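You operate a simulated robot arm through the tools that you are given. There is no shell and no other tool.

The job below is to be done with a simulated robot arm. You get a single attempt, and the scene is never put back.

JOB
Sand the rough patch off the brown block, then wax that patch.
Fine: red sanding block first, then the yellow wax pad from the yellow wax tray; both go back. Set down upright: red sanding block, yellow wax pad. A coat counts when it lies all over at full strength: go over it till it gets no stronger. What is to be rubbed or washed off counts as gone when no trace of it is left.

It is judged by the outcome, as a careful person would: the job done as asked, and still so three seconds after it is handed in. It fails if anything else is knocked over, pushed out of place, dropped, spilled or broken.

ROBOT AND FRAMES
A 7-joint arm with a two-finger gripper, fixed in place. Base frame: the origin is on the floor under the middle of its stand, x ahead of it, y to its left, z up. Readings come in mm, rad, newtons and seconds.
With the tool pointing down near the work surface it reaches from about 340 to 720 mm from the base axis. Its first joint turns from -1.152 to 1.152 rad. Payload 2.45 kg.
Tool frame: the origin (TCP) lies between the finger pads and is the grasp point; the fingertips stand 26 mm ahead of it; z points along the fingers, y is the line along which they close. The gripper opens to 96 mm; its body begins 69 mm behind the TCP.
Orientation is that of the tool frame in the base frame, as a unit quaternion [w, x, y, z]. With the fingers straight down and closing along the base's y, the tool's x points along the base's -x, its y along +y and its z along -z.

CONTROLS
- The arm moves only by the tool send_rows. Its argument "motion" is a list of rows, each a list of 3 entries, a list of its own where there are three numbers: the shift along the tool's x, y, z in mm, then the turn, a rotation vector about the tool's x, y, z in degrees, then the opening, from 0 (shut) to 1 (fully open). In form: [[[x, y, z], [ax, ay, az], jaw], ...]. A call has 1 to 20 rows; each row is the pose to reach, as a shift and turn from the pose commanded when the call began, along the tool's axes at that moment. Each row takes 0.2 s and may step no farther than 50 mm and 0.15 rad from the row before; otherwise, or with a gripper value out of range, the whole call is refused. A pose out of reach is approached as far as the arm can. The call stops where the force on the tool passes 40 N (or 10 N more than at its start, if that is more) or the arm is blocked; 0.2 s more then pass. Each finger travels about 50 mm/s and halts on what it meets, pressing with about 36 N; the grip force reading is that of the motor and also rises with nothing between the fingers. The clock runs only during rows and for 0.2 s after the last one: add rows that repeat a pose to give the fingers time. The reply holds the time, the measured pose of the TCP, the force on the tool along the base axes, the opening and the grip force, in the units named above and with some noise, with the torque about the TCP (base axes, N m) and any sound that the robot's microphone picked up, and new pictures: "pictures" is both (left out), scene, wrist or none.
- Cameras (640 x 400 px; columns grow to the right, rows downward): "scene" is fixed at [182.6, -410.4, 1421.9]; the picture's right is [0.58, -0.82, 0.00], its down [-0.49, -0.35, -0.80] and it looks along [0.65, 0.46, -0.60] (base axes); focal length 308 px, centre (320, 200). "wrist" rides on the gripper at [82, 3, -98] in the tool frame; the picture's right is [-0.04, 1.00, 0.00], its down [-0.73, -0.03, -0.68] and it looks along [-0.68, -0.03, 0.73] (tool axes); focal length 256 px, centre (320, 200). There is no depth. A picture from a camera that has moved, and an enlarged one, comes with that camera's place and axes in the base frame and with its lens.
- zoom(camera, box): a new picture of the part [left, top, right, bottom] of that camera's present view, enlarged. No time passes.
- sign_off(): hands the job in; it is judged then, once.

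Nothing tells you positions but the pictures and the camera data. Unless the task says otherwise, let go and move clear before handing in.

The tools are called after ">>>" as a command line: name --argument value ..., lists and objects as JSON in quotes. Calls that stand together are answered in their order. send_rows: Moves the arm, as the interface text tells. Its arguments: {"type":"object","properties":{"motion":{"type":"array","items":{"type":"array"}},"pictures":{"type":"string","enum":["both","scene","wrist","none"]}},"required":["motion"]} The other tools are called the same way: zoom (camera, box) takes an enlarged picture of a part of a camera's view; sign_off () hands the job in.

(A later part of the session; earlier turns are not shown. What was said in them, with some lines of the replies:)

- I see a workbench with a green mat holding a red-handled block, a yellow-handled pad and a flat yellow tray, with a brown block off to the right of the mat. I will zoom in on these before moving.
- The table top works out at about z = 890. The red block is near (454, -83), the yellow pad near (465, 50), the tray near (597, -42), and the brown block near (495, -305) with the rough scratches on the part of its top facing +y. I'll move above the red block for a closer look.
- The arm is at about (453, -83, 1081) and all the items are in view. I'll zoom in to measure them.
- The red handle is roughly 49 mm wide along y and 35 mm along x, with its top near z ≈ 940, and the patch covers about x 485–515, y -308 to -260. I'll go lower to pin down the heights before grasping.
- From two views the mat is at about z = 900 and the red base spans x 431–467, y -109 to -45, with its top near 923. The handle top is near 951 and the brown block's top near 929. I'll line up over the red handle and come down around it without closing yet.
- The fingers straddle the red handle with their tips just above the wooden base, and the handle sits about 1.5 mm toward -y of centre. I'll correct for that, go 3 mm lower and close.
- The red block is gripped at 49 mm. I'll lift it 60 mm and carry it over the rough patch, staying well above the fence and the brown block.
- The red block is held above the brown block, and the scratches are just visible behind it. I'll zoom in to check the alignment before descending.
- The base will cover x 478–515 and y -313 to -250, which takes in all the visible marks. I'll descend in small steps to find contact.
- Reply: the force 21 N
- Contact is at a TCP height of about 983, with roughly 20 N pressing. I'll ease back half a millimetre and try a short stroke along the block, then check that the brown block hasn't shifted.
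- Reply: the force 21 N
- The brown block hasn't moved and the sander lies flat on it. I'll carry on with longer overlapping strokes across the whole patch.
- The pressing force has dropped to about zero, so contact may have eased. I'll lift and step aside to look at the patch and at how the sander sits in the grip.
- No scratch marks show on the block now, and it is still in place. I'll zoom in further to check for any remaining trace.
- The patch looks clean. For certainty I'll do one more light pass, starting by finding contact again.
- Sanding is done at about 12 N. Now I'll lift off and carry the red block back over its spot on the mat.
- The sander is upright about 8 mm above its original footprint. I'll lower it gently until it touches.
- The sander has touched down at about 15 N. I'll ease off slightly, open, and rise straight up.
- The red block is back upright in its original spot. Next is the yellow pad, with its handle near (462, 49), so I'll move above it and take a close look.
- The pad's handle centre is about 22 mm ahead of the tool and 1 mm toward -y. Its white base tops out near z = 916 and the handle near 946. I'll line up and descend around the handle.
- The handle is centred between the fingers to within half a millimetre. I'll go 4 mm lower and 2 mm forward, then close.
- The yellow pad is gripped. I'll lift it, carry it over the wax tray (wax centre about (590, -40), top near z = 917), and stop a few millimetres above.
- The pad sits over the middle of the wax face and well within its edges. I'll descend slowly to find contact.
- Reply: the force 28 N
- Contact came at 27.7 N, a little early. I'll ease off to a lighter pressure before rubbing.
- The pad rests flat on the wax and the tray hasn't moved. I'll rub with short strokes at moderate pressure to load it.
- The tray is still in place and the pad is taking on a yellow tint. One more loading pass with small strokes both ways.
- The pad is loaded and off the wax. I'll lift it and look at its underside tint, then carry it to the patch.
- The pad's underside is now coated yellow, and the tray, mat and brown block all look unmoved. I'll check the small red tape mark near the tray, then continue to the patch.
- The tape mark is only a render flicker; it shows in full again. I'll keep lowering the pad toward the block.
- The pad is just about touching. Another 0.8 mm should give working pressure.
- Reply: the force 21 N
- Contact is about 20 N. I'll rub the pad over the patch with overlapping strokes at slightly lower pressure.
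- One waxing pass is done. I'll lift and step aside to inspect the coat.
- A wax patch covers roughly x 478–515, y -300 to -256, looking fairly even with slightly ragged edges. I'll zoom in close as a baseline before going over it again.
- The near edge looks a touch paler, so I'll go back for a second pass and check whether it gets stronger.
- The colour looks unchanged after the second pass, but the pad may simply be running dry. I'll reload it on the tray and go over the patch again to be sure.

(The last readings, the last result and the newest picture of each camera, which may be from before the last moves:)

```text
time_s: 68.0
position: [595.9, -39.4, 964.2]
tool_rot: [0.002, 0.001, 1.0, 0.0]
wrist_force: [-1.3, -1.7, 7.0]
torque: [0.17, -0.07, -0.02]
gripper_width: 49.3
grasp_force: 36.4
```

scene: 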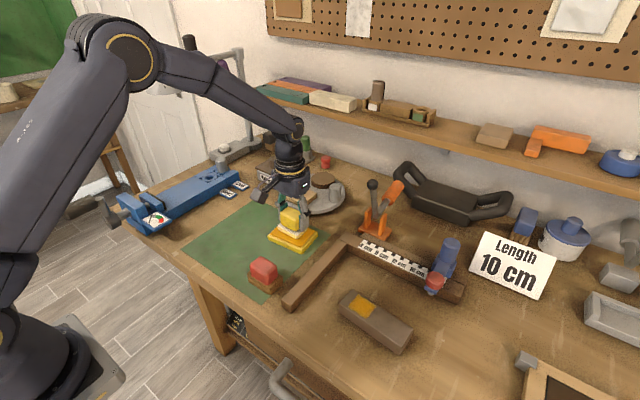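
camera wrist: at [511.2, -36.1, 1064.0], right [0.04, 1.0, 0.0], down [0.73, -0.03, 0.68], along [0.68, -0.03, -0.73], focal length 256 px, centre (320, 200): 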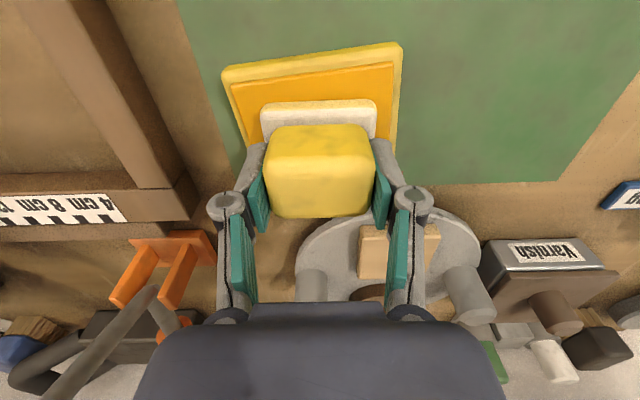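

Contact at 7 N. I'll rub to reload with gentle short strokes.

>>> send_rows --motion '[[[0, 0, 0.3], [0, 0, 0], 0.2], [[-4, 4, 0.3], [0, 0, 0], 0.2], [[-4, 8, 0.3], [0, 0, 0], 0.2], [[-4, 2, 0.3], [0, 0, 0], 0.2], [[-4, -4, 0.3], [0, 0, 0], 0.2], [[-4, -8, 0.3], [0, 0, 0], 0.2], [[0, -8, 0.3], [0, 0, 0], 0.2], [[5, -6, 0.3], [0, 0, 0], 0.2], [[5, 0, 0.3], [0, 0, 0], 0.2], [[5, 6, 0.3], [0, 0, 0], 0.2], [[5, 0, 0.3], [0, 0, 0], 0.2], [[5, -6, 0.3], [0, 0, 0], 0.2], [[0, 0, 0.3], [0, 0, 0], 0.2], [[0, 8, 0.3], [0, 0, 0], 0.2], [[0, 0, 0.3], [0, 0, 0], 0.2], [[0, 0, 0.3], [0, 0, 0], 0.2]]' --pictures "none"

```text
time_s: 71.4
position: [594.4, -35.7, 963.8]
tool_rot: [0.001, -0.001, 1.0, 0.001]
wrist_force: [2.7, 10.7, 22.4]
torque: [0.46, -0.24, 0.03]
gripper_width: 49.2
grasp_force: 36.4
```

>>> send_rows --motion '[[[0, 0, -20], [0, 0, 0], 0.2], [[0, 0, -50], [0, 0, 0], 0.2], [[13, -34, -54], [0, 0, 0], 0.2], [[27, -69, -54], [0, 0, 0], 0.2], [[40, -103, -54], [0, 0, 0], 0.2], [[53, -137, -54], [0, 0, 0], 0.2], [[67, -171, -54], [0, 0, 0], 0.2], [[80, -206, -54], [0, 0, 0], 0.2], [[93, -240, -54], [0, 0, 0], 0.2], [[93, -240, -30], [0, 0, 0], 0.2], [[93, -240, -15], [0, 0, 0], 0.2], [[93, -240, -11], [0, 0, 0], 0.2], [[93, -240, -11], [0, 0, 0], 0.2]]' --pictures "none"

>>> zoom --camera "scene" --box '[180, 180, 340, 300]'

>>> zoom --camera "scene" --box '[310, 260, 430, 335]'

```text
time_s: 74.2
position: [502.4, -279.5, 973.9]
tool_rot: [0.0, 0.0, 1.0, 0.0]
wrist_force: [-0.3, 0.0, -1.5]
torque: [-0.01, -0.01, 0.0]
gripper_width: 49.0
grasp_force: 36.0
```

```text
3.33 times, centred on (260, 240) of scene
camera zoom: at [182.6, -410.4, 1421.9], right [0.58, -0.82, 0.0], down [-0.49, -0.35, -0.8], along [0.65, 0.46, -0.6], focal length 1025 px, centre (520, 67)
```

zoom: 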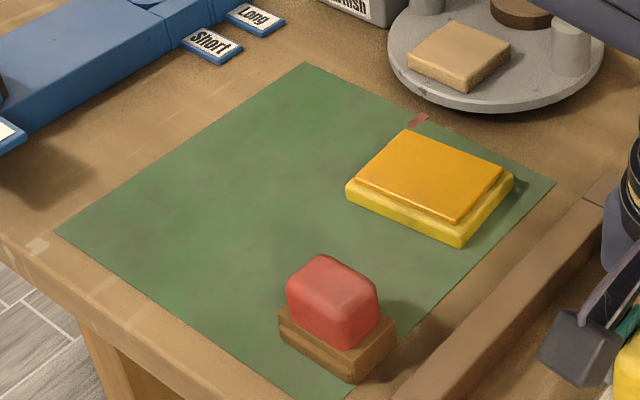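

```text
5.33 times, centred on (370, 298) of scene
camera zoom: at [182.6, -410.4, 1421.9], right [0.58, -0.82, 0.0], down [-0.49, -0.35, -0.8], along [0.65, 0.46, -0.6], focal length 1640 px, centre (53, -320)
```

zoom: 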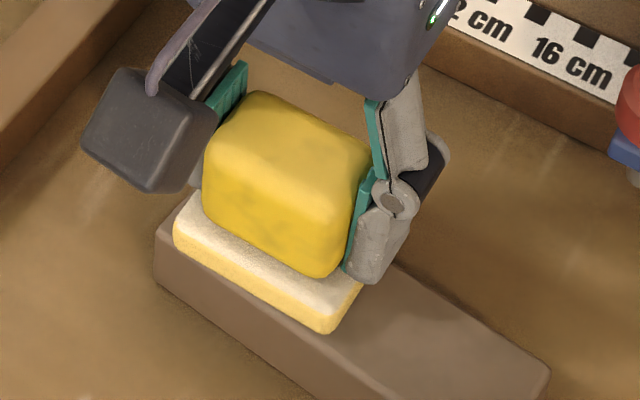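

The tray is still exactly in place. I'll lower onto the patch for another coat.

>>> send_rows --motion '[[[0, 0, 0.8], [0, 0, 0], 0.2], [[0, 0, 1.6], [0, 0, 0], 0.2], [[0, 0, 2.2], [0, 0, 0], 0.2], [[0, 0, 2.2], [0, 0, 0], 0.2]]' --pictures "none"

```text
time_s: 75.2
position: [502.0, -279.4, 971.7]
tool_rot: [0.0, 0.0, 1.0, 0.0]
wrist_force: [0.0, -1.2, -2.1]
torque: [0.0, 0.04, 0.0]
gripper_width: 49.3
grasp_force: 36.2
```

>>> send_rows --motion '[[[0, 0, 0.7], [0, 0, 0], 0.2], [[0, 0, 1.2], [0, 0, 0], 0.2], [[0, 0, 1.2], [0, 0, 0], 0.2]]' --pictures "none"

```text
time_s: 76.0
position: [500.5, -280.6, 970.8]
tool_rot: [0.001, 0.0, 1.0, 0.0]
wrist_force: [-1.3, 1.6, 9.6]
torque: [0.23, -0.01, 0.0]
gripper_width: 49.4
grasp_force: 36.6
```

>>> send_rows --motion '[[[0, 0, 0.3], [0, 0, 0], 0.2], [[-4, 6, 0.3], [0, 0, 0], 0.2], [[-4, 12, 0.3], [0, 0, 0], 0.2], [[-4, 6, 0.3], [0, 0, 0], 0.2], [[-4, 0, 0.3], [0, 0, 0], 0.2], [[-4, -6, 0.3], [0, 0, 0], 0.2], [[-4, -12, 0.3], [0, 0, 0], 0.2], [[0, -12, 0.4], [0, 0, 0], 0.2], [[0, -6, 0.4], [0, 0, 0], 0.2], [[0, 0, 0.4], [0, 0, 0], 0.2], [[0, 6, 0.4], [0, 0, 0], 0.2], [[0, 12, 0.4], [0, 0, 0], 0.2], [[4, 12, 0.4], [0, 0, 0], 0.2], [[4, 6, 0.4], [0, 0, 0], 0.2], [[4, 0, 0.4], [0, 0, 0], 0.2], [[4, -6, 0.4], [0, 0, 0], 0.2], [[4, -12, 0.4], [0, 0, 0], 0.2], [[4, -6, 0.4], [0, 0, 0], 0.2], [[0, 0, 0.4], [0, 0, 0], 0.2]]' --pictures "none"

```text
time_s: 80.0
position: [499.9, -282.1, 970.9]
tool_rot: [-0.001, 0.002, 1.0, -0.001]
wrist_force: [-2.4, -4.3, 11.1]
torque: [-0.01, 0.0, 0.0]
gripper_width: 49.2
grasp_force: 36.1
```

>>> send_rows --motion '[[[0, 0, -15], [0, 0, 0], 0.2], [[0, 0, -35], [0, 0, 0], 0.2], [[0, 45, -52.9], [0, 0, 0], 0.2], [[0, 90, -52.9], [0, 0, 0], 0.2], [[0, 90, -52.9], [0, 0, 0], 0.2]]' --pictures "wrist"

>>> zoom --camera "wrist" --box '[155, 70, 245, 135]'

>>> zoom --camera "scene" --box '[346, 290, 382, 322]'

>>> zoom --camera "scene" --box '[280, 220, 480, 370]'

```text
time_s: 81.2
position: [501.9, -188.0, 1023.9]
tool_rot: [0.001, 0.0, 1.0, 0.0]
wrist_force: [0.6, -0.3, -0.9]
torque: [0.03, 0.02, -0.02]
gripper_width: 49.1
grasp_force: 36.1
camera wrist: at [419.9, -184.4, 1122.3], right [0.04, 1.0, 0.0], down [0.73, -0.03, 0.68], along [0.68, -0.03, -0.73], focal length 256 px, centre (320, 200)
```

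wrist: 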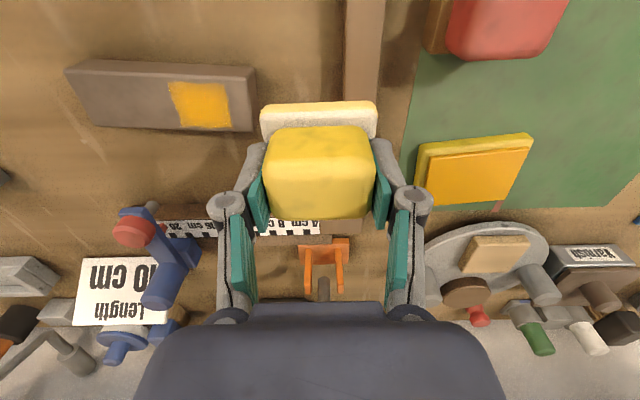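

```text
6.15 times, centred on (200, 102) of wrist
camera zoom: at [419.9, -184.4, 1122.3], right [0.04, 1.0, 0.0], down [0.73, -0.03, 0.68], along [0.68, -0.03, -0.73], focal length 1575 px, centre (1058, 800)
```

zoom: 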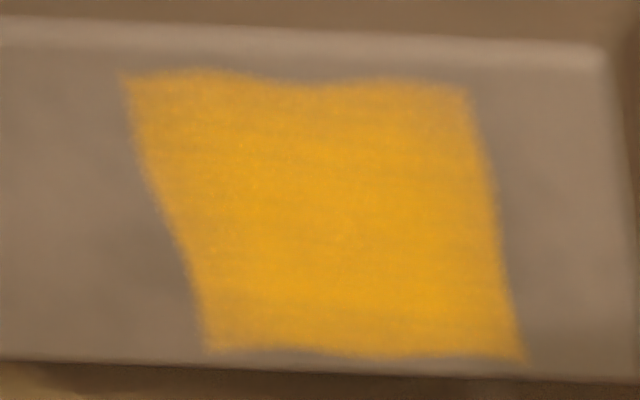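

```text
12.50 times, centred on (364, 306) of scene
camera zoom: at [182.7, -410.4, 1421.9], right [0.58, -0.82, 0.0], down [-0.49, -0.35, -0.8], along [0.65, 0.46, -0.6], focal length 3845 px, centre (-230, -1125)
```

zoom: 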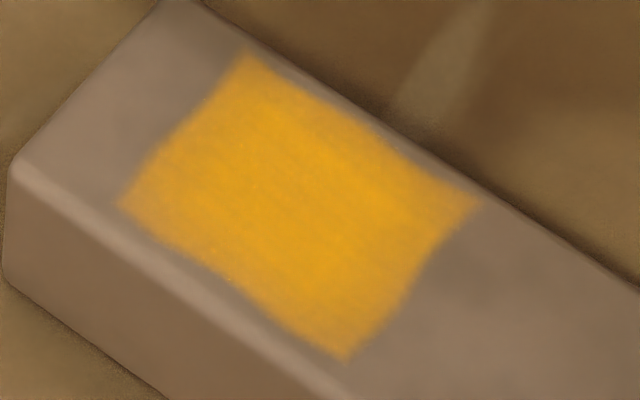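

```text
2.67 times, centred on (380, 295) of scene
camera zoom: at [182.7, -410.4, 1421.9], right [0.58, -0.82, 0.0], down [-0.49, -0.35, -0.8], along [0.65, 0.46, -0.6], focal length 820 px, centre (160, -53)
```

zoom: 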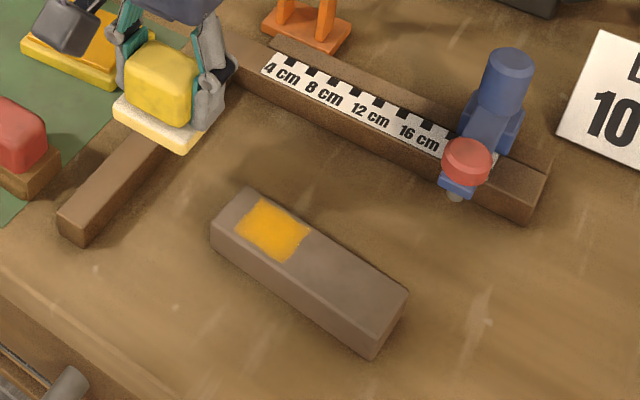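

The coat looks identical to the previous pass, which suggests it is saturated. I'll zoom in on the near and far edges to be sure they are as strong as the middle.

>>> zoom --camera "wrist" --box '[168, 76, 232, 106]'

>>> zoom --camera "wrist" --box '[172, 100, 236, 132]'

```text
10.00 times, centred on (200, 91) of wrist
camera zoom: at [419.9, -184.4, 1122.3], right [0.04, 1.0, 0.0], down [0.73, -0.03, 0.68], along [0.68, -0.03, -0.73], focal length 2560 px, centre (1520, 1290)
```

zoom: 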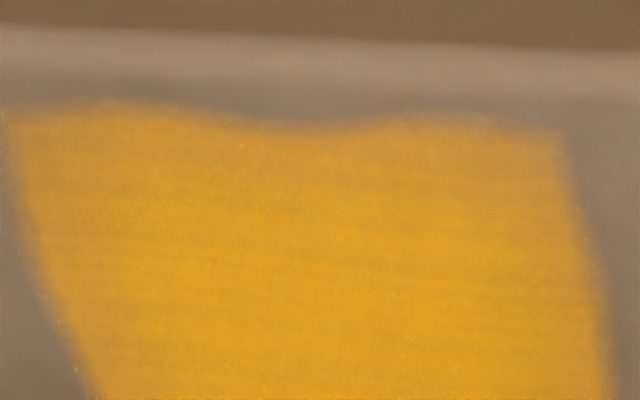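

```text
10.00 times, centred on (204, 116) of wrist
camera zoom: at [419.9, -184.4, 1122.3], right [0.04, 1.0, 0.0], down [0.73, -0.03, 0.68], along [0.68, -0.03, -0.73], focal length 2560 px, centre (1480, 1040)
```

zoom: 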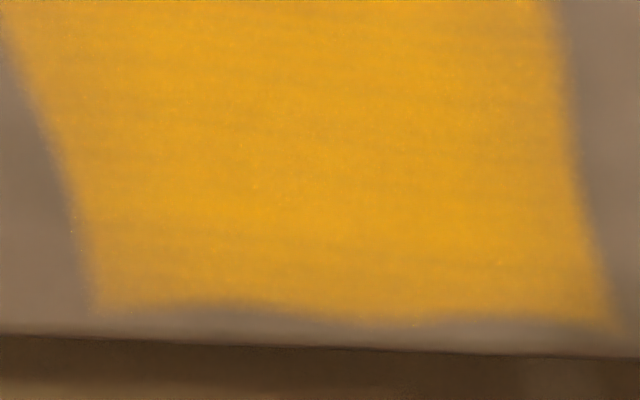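

The coat looks even right to its edges. As a last precaution I'll do one more pass with wider sideways offsets, so the near and far edges get full contact.

>>> send_rows --motion '[[[0, -45, 0], [0, 0, 0], 0.2], [[0, -90, 5], [0, 0, 0], 0.2], [[0, -90, 30], [0, 0, 0], 0.2], [[0, -90, 47], [0, 0, 0], 0.2], [[0, -90, 51.5], [0, 0, 0], 0.2], [[0, -90, 52.6], [0, 0, 0], 0.2], [[0, -90, 52.6], [0, 0, 0], 0.2]]' --pictures "none"

```text
time_s: 82.8
position: [501.3, -279.8, 970.4]
tool_rot: [0.0, -0.001, 1.0, 0.0]
wrist_force: [0.7, 0.2, 0.9]
torque: [0.02, -0.02, -0.01]
gripper_width: 49.2
grasp_force: 36.5
```

>>> send_rows --motion '[[[0, 0, 0.6], [0, 0, 0], 0.2], [[0, 0, 1.0], [0, 0, 0], 0.2], [[4, 0, 1.0], [0, 0, 0], 0.2], [[8, 4, 1.0], [0, 0, 0], 0.2], [[8, 11, 1.0], [0, 0, 0], 0.2], [[8, 5, 1.0], [0, 0, 0], 0.2], [[8, -1, 1.0], [0, 0, 0], 0.2], [[8, -7, 1.0], [0, 0, 0], 0.2], [[8, -12, 1.0], [0, 0, 0], 0.2], [[2, -12, 1.0], [0, 0, 0], 0.2], [[-4, -12, 1.0], [0, 0, 0], 0.2], [[-8, -10, 1.0], [0, 0, 0], 0.2], [[-8, -4, 1.0], [0, 0, 0], 0.2], [[-8, 2, 1.0], [0, 0, 0], 0.2], [[-8, 8, 1.0], [0, 0, 0], 0.2], [[-8, 12, 1.0], [0, 0, 0], 0.2], [[-4, 6, 1.0], [0, 0, 0], 0.2], [[0, 0, 1.0], [0, 0, 0], 0.2], [[0, -8, 1.0], [0, 0, 0], 0.2], [[0, 0, 1.0], [0, 0, 0], 0.2]]' --pictures "none"

```text
time_s: 87.0
position: [499.1, -282.1, 969.3]
tool_rot: [0.0, 0.003, 1.0, -0.002]
wrist_force: [2.2, -9.6, 18.8]
torque: [0.08, -0.16, -0.08]
gripper_width: 49.4
grasp_force: 36.1
```

>>> send_rows --motion '[[[0, 0, -15], [0, 0, 0], 0.2], [[0, 0, -35], [0, 0, 0], 0.2], [[0, 45, -53.6], [0, 0, 0], 0.2], [[0, 90, -53.6], [0, 0, 0], 0.2], [[0, 90, -53.6], [0, 0, 0], 0.2]]' --pictures "both"

>>> zoom --camera "wrist" --box '[155, 70, 245, 135]'

>>> zoom --camera "scene" --box '[346, 290, 382, 322]'

>>> zoom --camera "wrist" --box '[200, 80, 440, 230]'

```text
time_s: 88.2
position: [500.7, -193.3, 1021.6]
tool_rot: [0.0, 0.001, 1.0, 0.0]
wrist_force: [0.3, 0.7, -1.0]
torque: [0.0, 0.01, -0.01]
gripper_width: 49.3
grasp_force: 35.6
camera wrist: at [418.3, -188.1, 1120.0], right [0.04, 1.0, 0.0], down [0.73, -0.03, 0.68], along [0.68, -0.03, -0.73], focal length 256 px, centre (320, 200)
```

scene: 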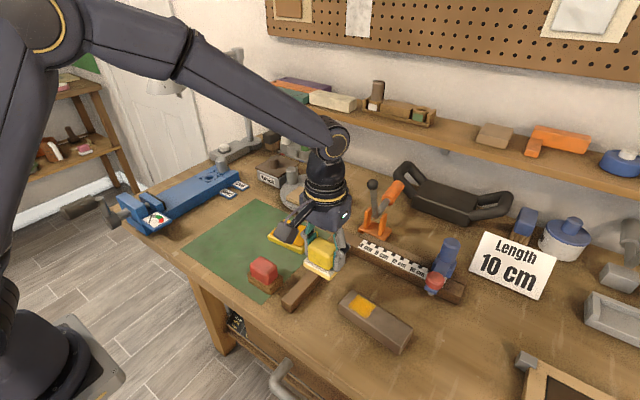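
wrist: 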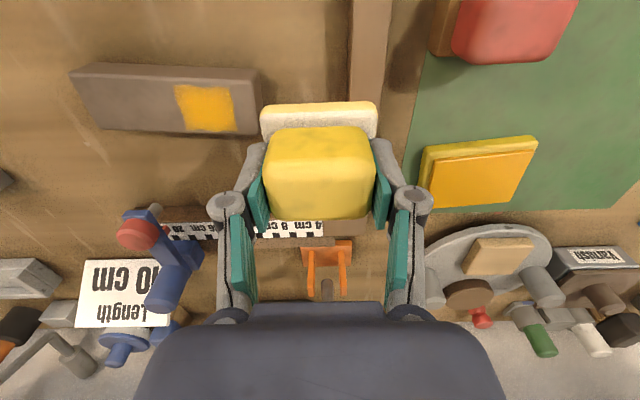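

```text
6.15 times, centred on (200, 102) of wrist
camera zoom: at [418.3, -188.1, 1120.0], right [0.04, 1.0, 0.0], down [0.73, -0.03, 0.68], along [0.68, -0.03, -0.73], focal length 1575 px, centre (1058, 800)
```

zoom: 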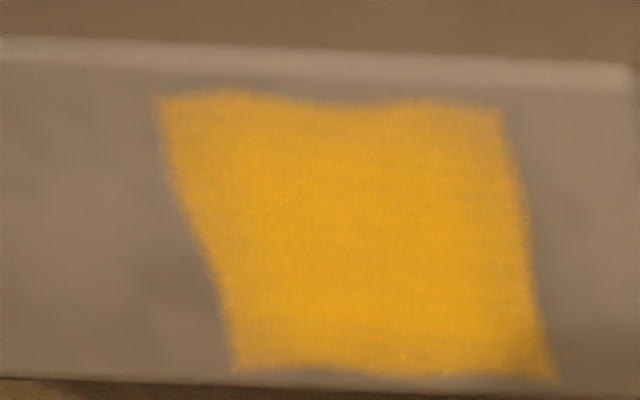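

```text
12.50 times, centred on (364, 306) of scene
camera zoom: at [182.6, -410.4, 1421.9], right [0.58, -0.82, 0.0], down [-0.49, -0.35, -0.8], along [0.65, 0.46, -0.6], focal length 3845 px, centre (-230, -1125)
```

zoom: 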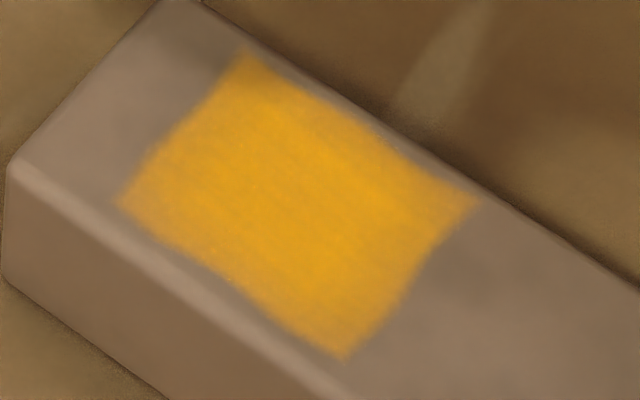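

```text
2.67 times, centred on (320, 155) of wrist
camera zoom: at [418.3, -188.1, 1120.0], right [0.04, 1.0, 0.0], down [0.73, -0.03, 0.68], along [0.68, -0.03, -0.73], focal length 683 px, centre (320, 320)
```

zoom: 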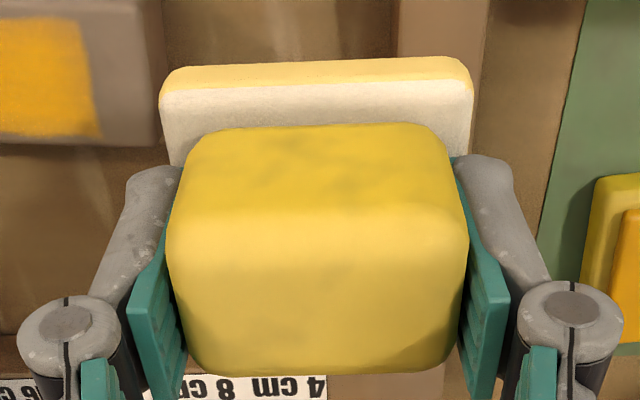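

The coat got no stronger, so it's at full strength, and the block hasn't moved. Now I'll carry the pad back over its original spot on the mat.

>>> send_rows --motion '[[[5, 40, 0], [0, 0, 0], 0.2], [[11, 80, 0], [0, 0, 0], 0.2], [[16, 120, 0], [0, 0, 0], 0.2], [[21, 160, 0], [0, 0, 0], 0.2], [[27, 200, 0], [0, 0, 0], 0.2], [[32, 237.5, 0], [0, 0, 0], 0.2], [[32, 237.5, 30], [0, 0, 0], 0.2], [[32, 237.5, 55], [0, 0, 0], 0.2], [[32, 237.5, 70], [0, 0, 0], 0.2], [[32, 237.5, 75], [0, 0, 0], 0.2], [[32, 237.5, 75], [0, 0, 0], 0.2]]' --pictures "both"

>>> zoom --camera "scene" --box '[180, 190, 340, 290]'

>>> zoom --camera "wrist" --box '[200, 80, 440, 230]'

```text
time_s: 90.6
position: [469.7, 47.4, 948.0]
tool_rot: [0.0, 0.0, 1.0, 0.001]
wrist_force: [-0.2, 0.6, -1.1]
torque: [0.0, 0.01, 0.0]
gripper_width: 49.0
grasp_force: 36.3
camera wrist: at [387.0, 51.1, 1046.8], right [0.04, 1.0, 0.0], down [0.73, -0.03, 0.68], along [0.68, -0.03, -0.73], focal length 256 px, centre (320, 200)
```

scene: 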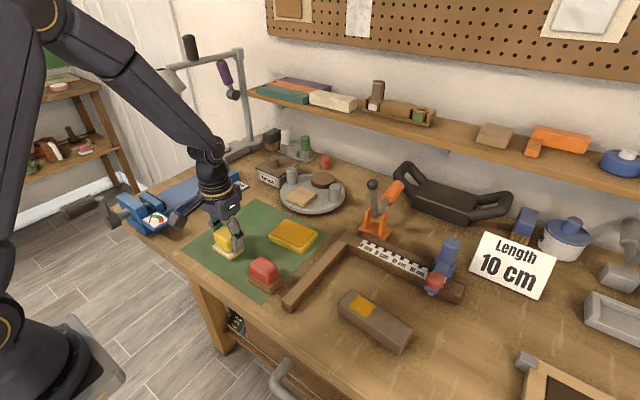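
wrist: 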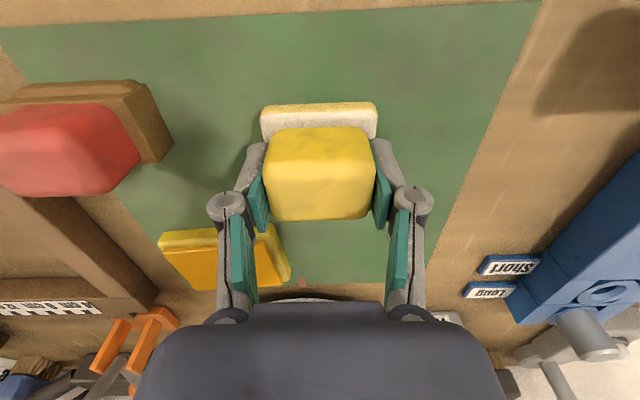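

```text
4.00 times, centred on (260, 240) of scene
camera zoom: at [182.6, -410.4, 1421.9], right [0.58, -0.82, 0.0], down [-0.49, -0.35, -0.8], along [0.65, 0.46, -0.6], focal length 1230 px, centre (560, 40)
```

zoom: 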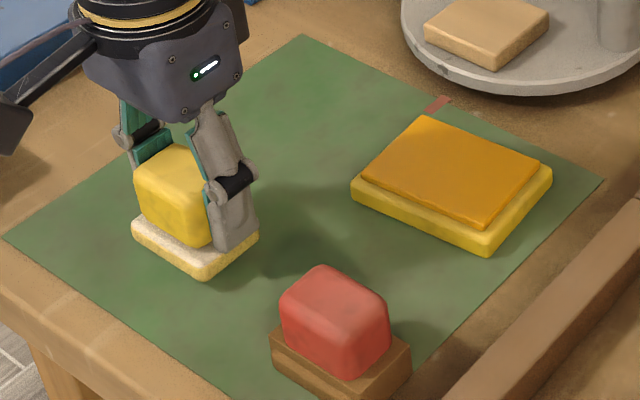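

```text
2.67 times, centred on (320, 155) of wrist
camera zoom: at [387.0, 51.1, 1046.8], right [0.04, 1.0, 0.0], down [0.73, -0.03, 0.68], along [0.68, -0.03, -0.73], focal length 683 px, centre (320, 320)
```

zoom: 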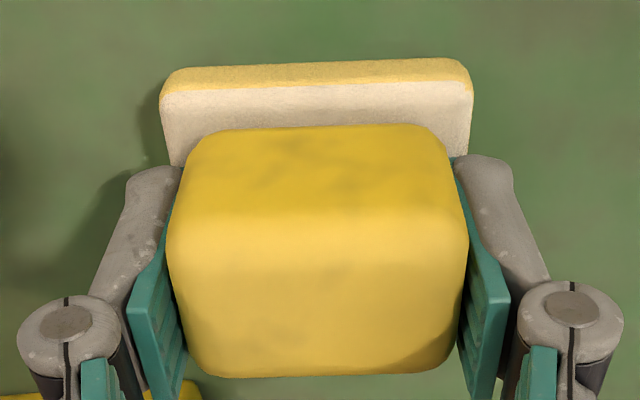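

The pad is upright a few millimetres above its spot. I'll lower it gently until it touches.

>>> send_rows --motion '[[[0, 0, 2.5], [0, 0, 0], 0.2], [[0, 0, 4.5], [0, 0, 0], 0.2], [[0, 0, 5.5], [0, 0, 0], 0.2], [[0, 0, 5.5], [0, 0, 0], 0.2]]' --pictures "none"

```text
time_s: 91.6
position: [470.5, 47.5, 941.6]
tool_rot: [0.0, 0.0, 1.0, 0.0]
wrist_force: [0.1, -0.1, -1.1]
torque: [0.01, -0.03, 0.0]
gripper_width: 49.0
grasp_force: 35.8
```

>>> send_rows --motion '[[[0, 0, 0.7], [0, 0, 0], 0.2], [[0, 0, 1.4], [0, 0, 0], 0.2], [[0, 0, 1.4], [0, 0, 0], 0.2]]' --pictures "none"

```text
time_s: 92.4
position: [469.4, 47.0, 941.4]
tool_rot: [0.0, 0.0, 1.0, 0.001]
wrist_force: [-1.1, 0.5, -1.6]
torque: [0.02, 0.01, -0.01]
gripper_width: 49.1
grasp_force: 36.2
```

>>> send_rows --motion '[[[0, 0, 0.7], [0, 0, 0], 0.2], [[0, 0, 1.2], [0, 0, 0], 0.2], [[0, 0, 1.2], [0, 0, 0], 0.2]]' --pictures "none"

>>> zoom --camera "scene" --box '[190, 215, 270, 265]'

```text
time_s: 93.2
position: [470.1, 47.4, 940.2]
tool_rot: [0.001, 0.0, 1.0, 0.001]
wrist_force: [-0.6, -0.7, 4.8]
torque: [-0.03, -0.07, 0.02]
gripper_width: 49.2
grasp_force: 35.8
```

```text
8.00 times, centred on (230, 240) of scene
camera zoom: at [182.5, -410.4, 1421.9], right [0.58, -0.82, 0.0], down [-0.49, -0.35, -0.8], along [0.65, 0.46, -0.6], focal length 2461 px, centre (1040, -120)
```

zoom: 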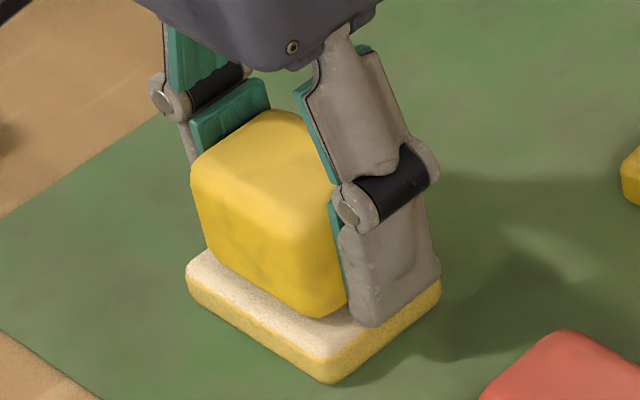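

The pad is resting on the mat at about 5 N. I'll open slowly and rise straight up.

>>> send_rows --motion '[[[0, 0, 0], [0, 0, 0], 0.5], [[0, 0, 0], [0, 0, 0], 0.55], [[0, 0, 0], [0, 0, 0], 0.65], [[0, 0, 0], [0, 0, 0], 0.75], [[0, 0, 0], [0, 0, 0], 0.8], [[0, 0, 0], [0, 0, 0], 0.8], [[0, 0, -15], [0, 0, 0], 0.8], [[0, 0, -40], [0, 0, 0], 0.8], [[0, 0, -80], [0, 0, 0], 0.9], [[0, 0, -120], [0, 0, 0], 1], [[0, 0, -120], [0, 0, 0], 1]]' --pictures "both"

>>> zoom --camera "scene" --box '[180, 180, 340, 300]'

>>> zoom --camera "scene" --box '[280, 220, 480, 370]'

```text
time_s: 95.6
position: [471.5, 46.5, 1059.1]
tool_rot: [0.0, 0.0, 1.0, 0.0]
wrist_force: [0.3, -0.3, 0.2]
torque: [0.05, 0.03, 0.02]
gripper_width: 96.0
grasp_force: 0.1
camera wrist: at [388.5, 51.8, 1157.5], right [0.04, 1.0, 0.0], down [0.73, -0.03, 0.68], along [0.68, -0.03, -0.73], focal length 256 px, centre (320, 200)
```

scene: 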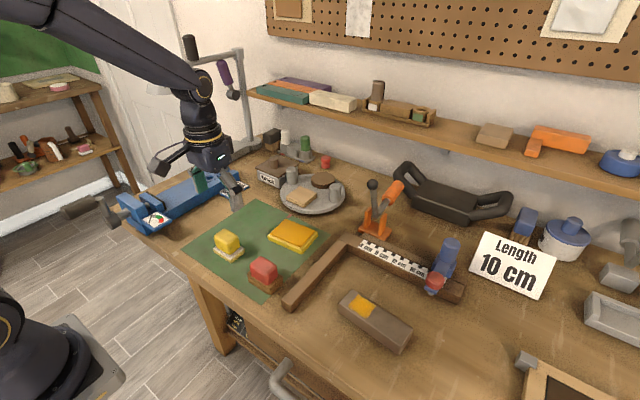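
wrist: 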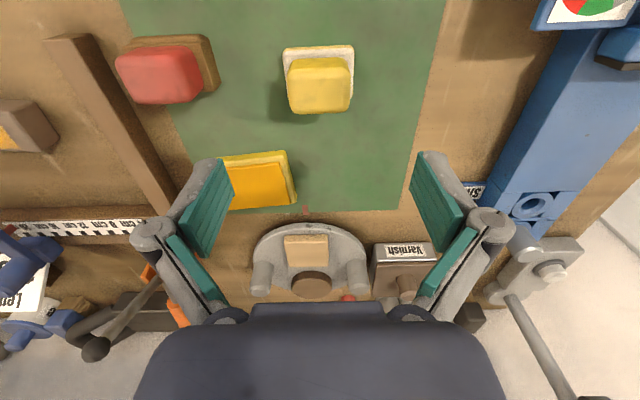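

```text
3.33 times, centred on (260, 240) of scene
camera zoom: at [182.6, -410.4, 1421.9], right [0.58, -0.82, 0.0], down [-0.49, -0.35, -0.8], along [0.65, 0.46, -0.6], focal length 1025 px, centre (520, 67)
```

zoom: 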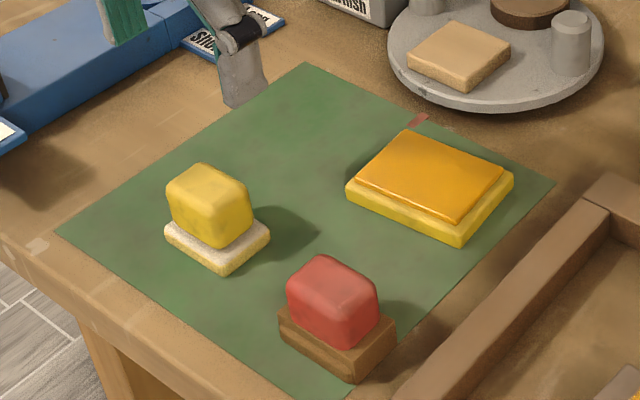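

```text
2.67 times, centred on (380, 295) of scene
camera zoom: at [182.6, -410.4, 1421.9], right [0.58, -0.82, 0.0], down [-0.49, -0.35, -0.8], along [0.65, 0.46, -0.6], focal length 820 px, centre (160, -53)
```

zoom: 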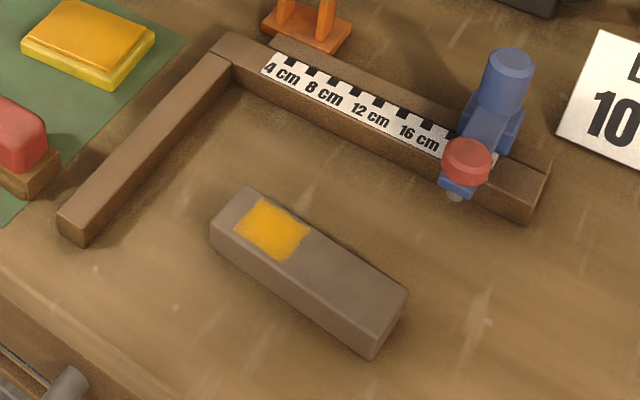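

Both tools stand upright in their original spots, the tray and brown block haven't moved, and the patch is clean and evenly waxed. I'll raise the arm well clear before handing in.

>>> send_rows --motion '[[[15, 0, -40], [0, 0, 0], 1], [[30, 0, -80], [0, 0, 0], 1], [[45, 0, -120], [0, 0, 0], 1], [[45, 0, -120], [0, 0, 0], 1]]' --pictures "both"

```text
time_s: 96.6
position: [427.1, 49.4, 1177.7]
tool_rot: [0.0, 0.0, 1.0, 0.001]
wrist_force: [0.5, 0.4, 0.3]
torque: [0.01, -0.01, -0.02]
gripper_width: 96.0
grasp_force: 0.1
camera wrist: at [343.2, 52.9, 1276.6], right [0.04, 1.0, 0.0], down [0.73, -0.03, 0.68], along [0.68, -0.03, -0.73], focal length 256 px, centre (320, 200)
```

scene: 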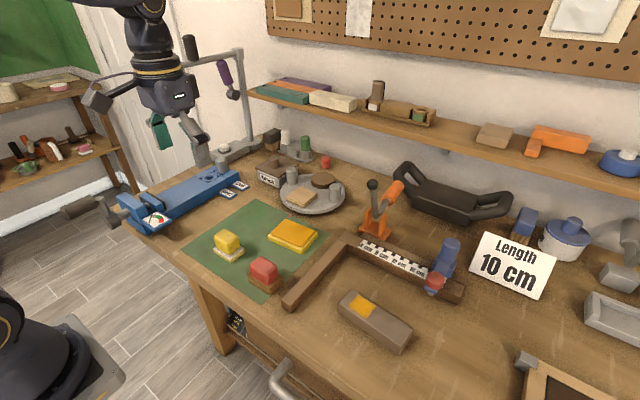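
wrist: 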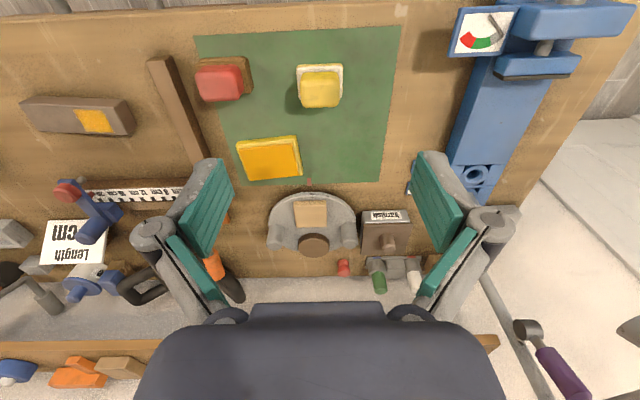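

The arm is clear, both tools are upright on the mat, and the sanded patch has an even wax coat. I'm handing the job in.

>>> sign_off

```text
The job is handed in.
```

The rough patch is sanded off the brown block and waxed, and I've handed the job in; I don't have the verdict.

- **Sanding:** I went over the patch twice with the red sanding block. Close-up pictures showed no scratch marks left.
- **Waxing:** I loaded the yellow wax pad on the tray and made two passes, then reloaded it and made two more. The coat looked even to its edges and got no stronger over the last passes.
- **Tools:** Both are back upright on the mat, within a couple of millimetres of where they started.
- **Everything else:** The brown block, the tray and the other items on the bench did not shift in the pictures.
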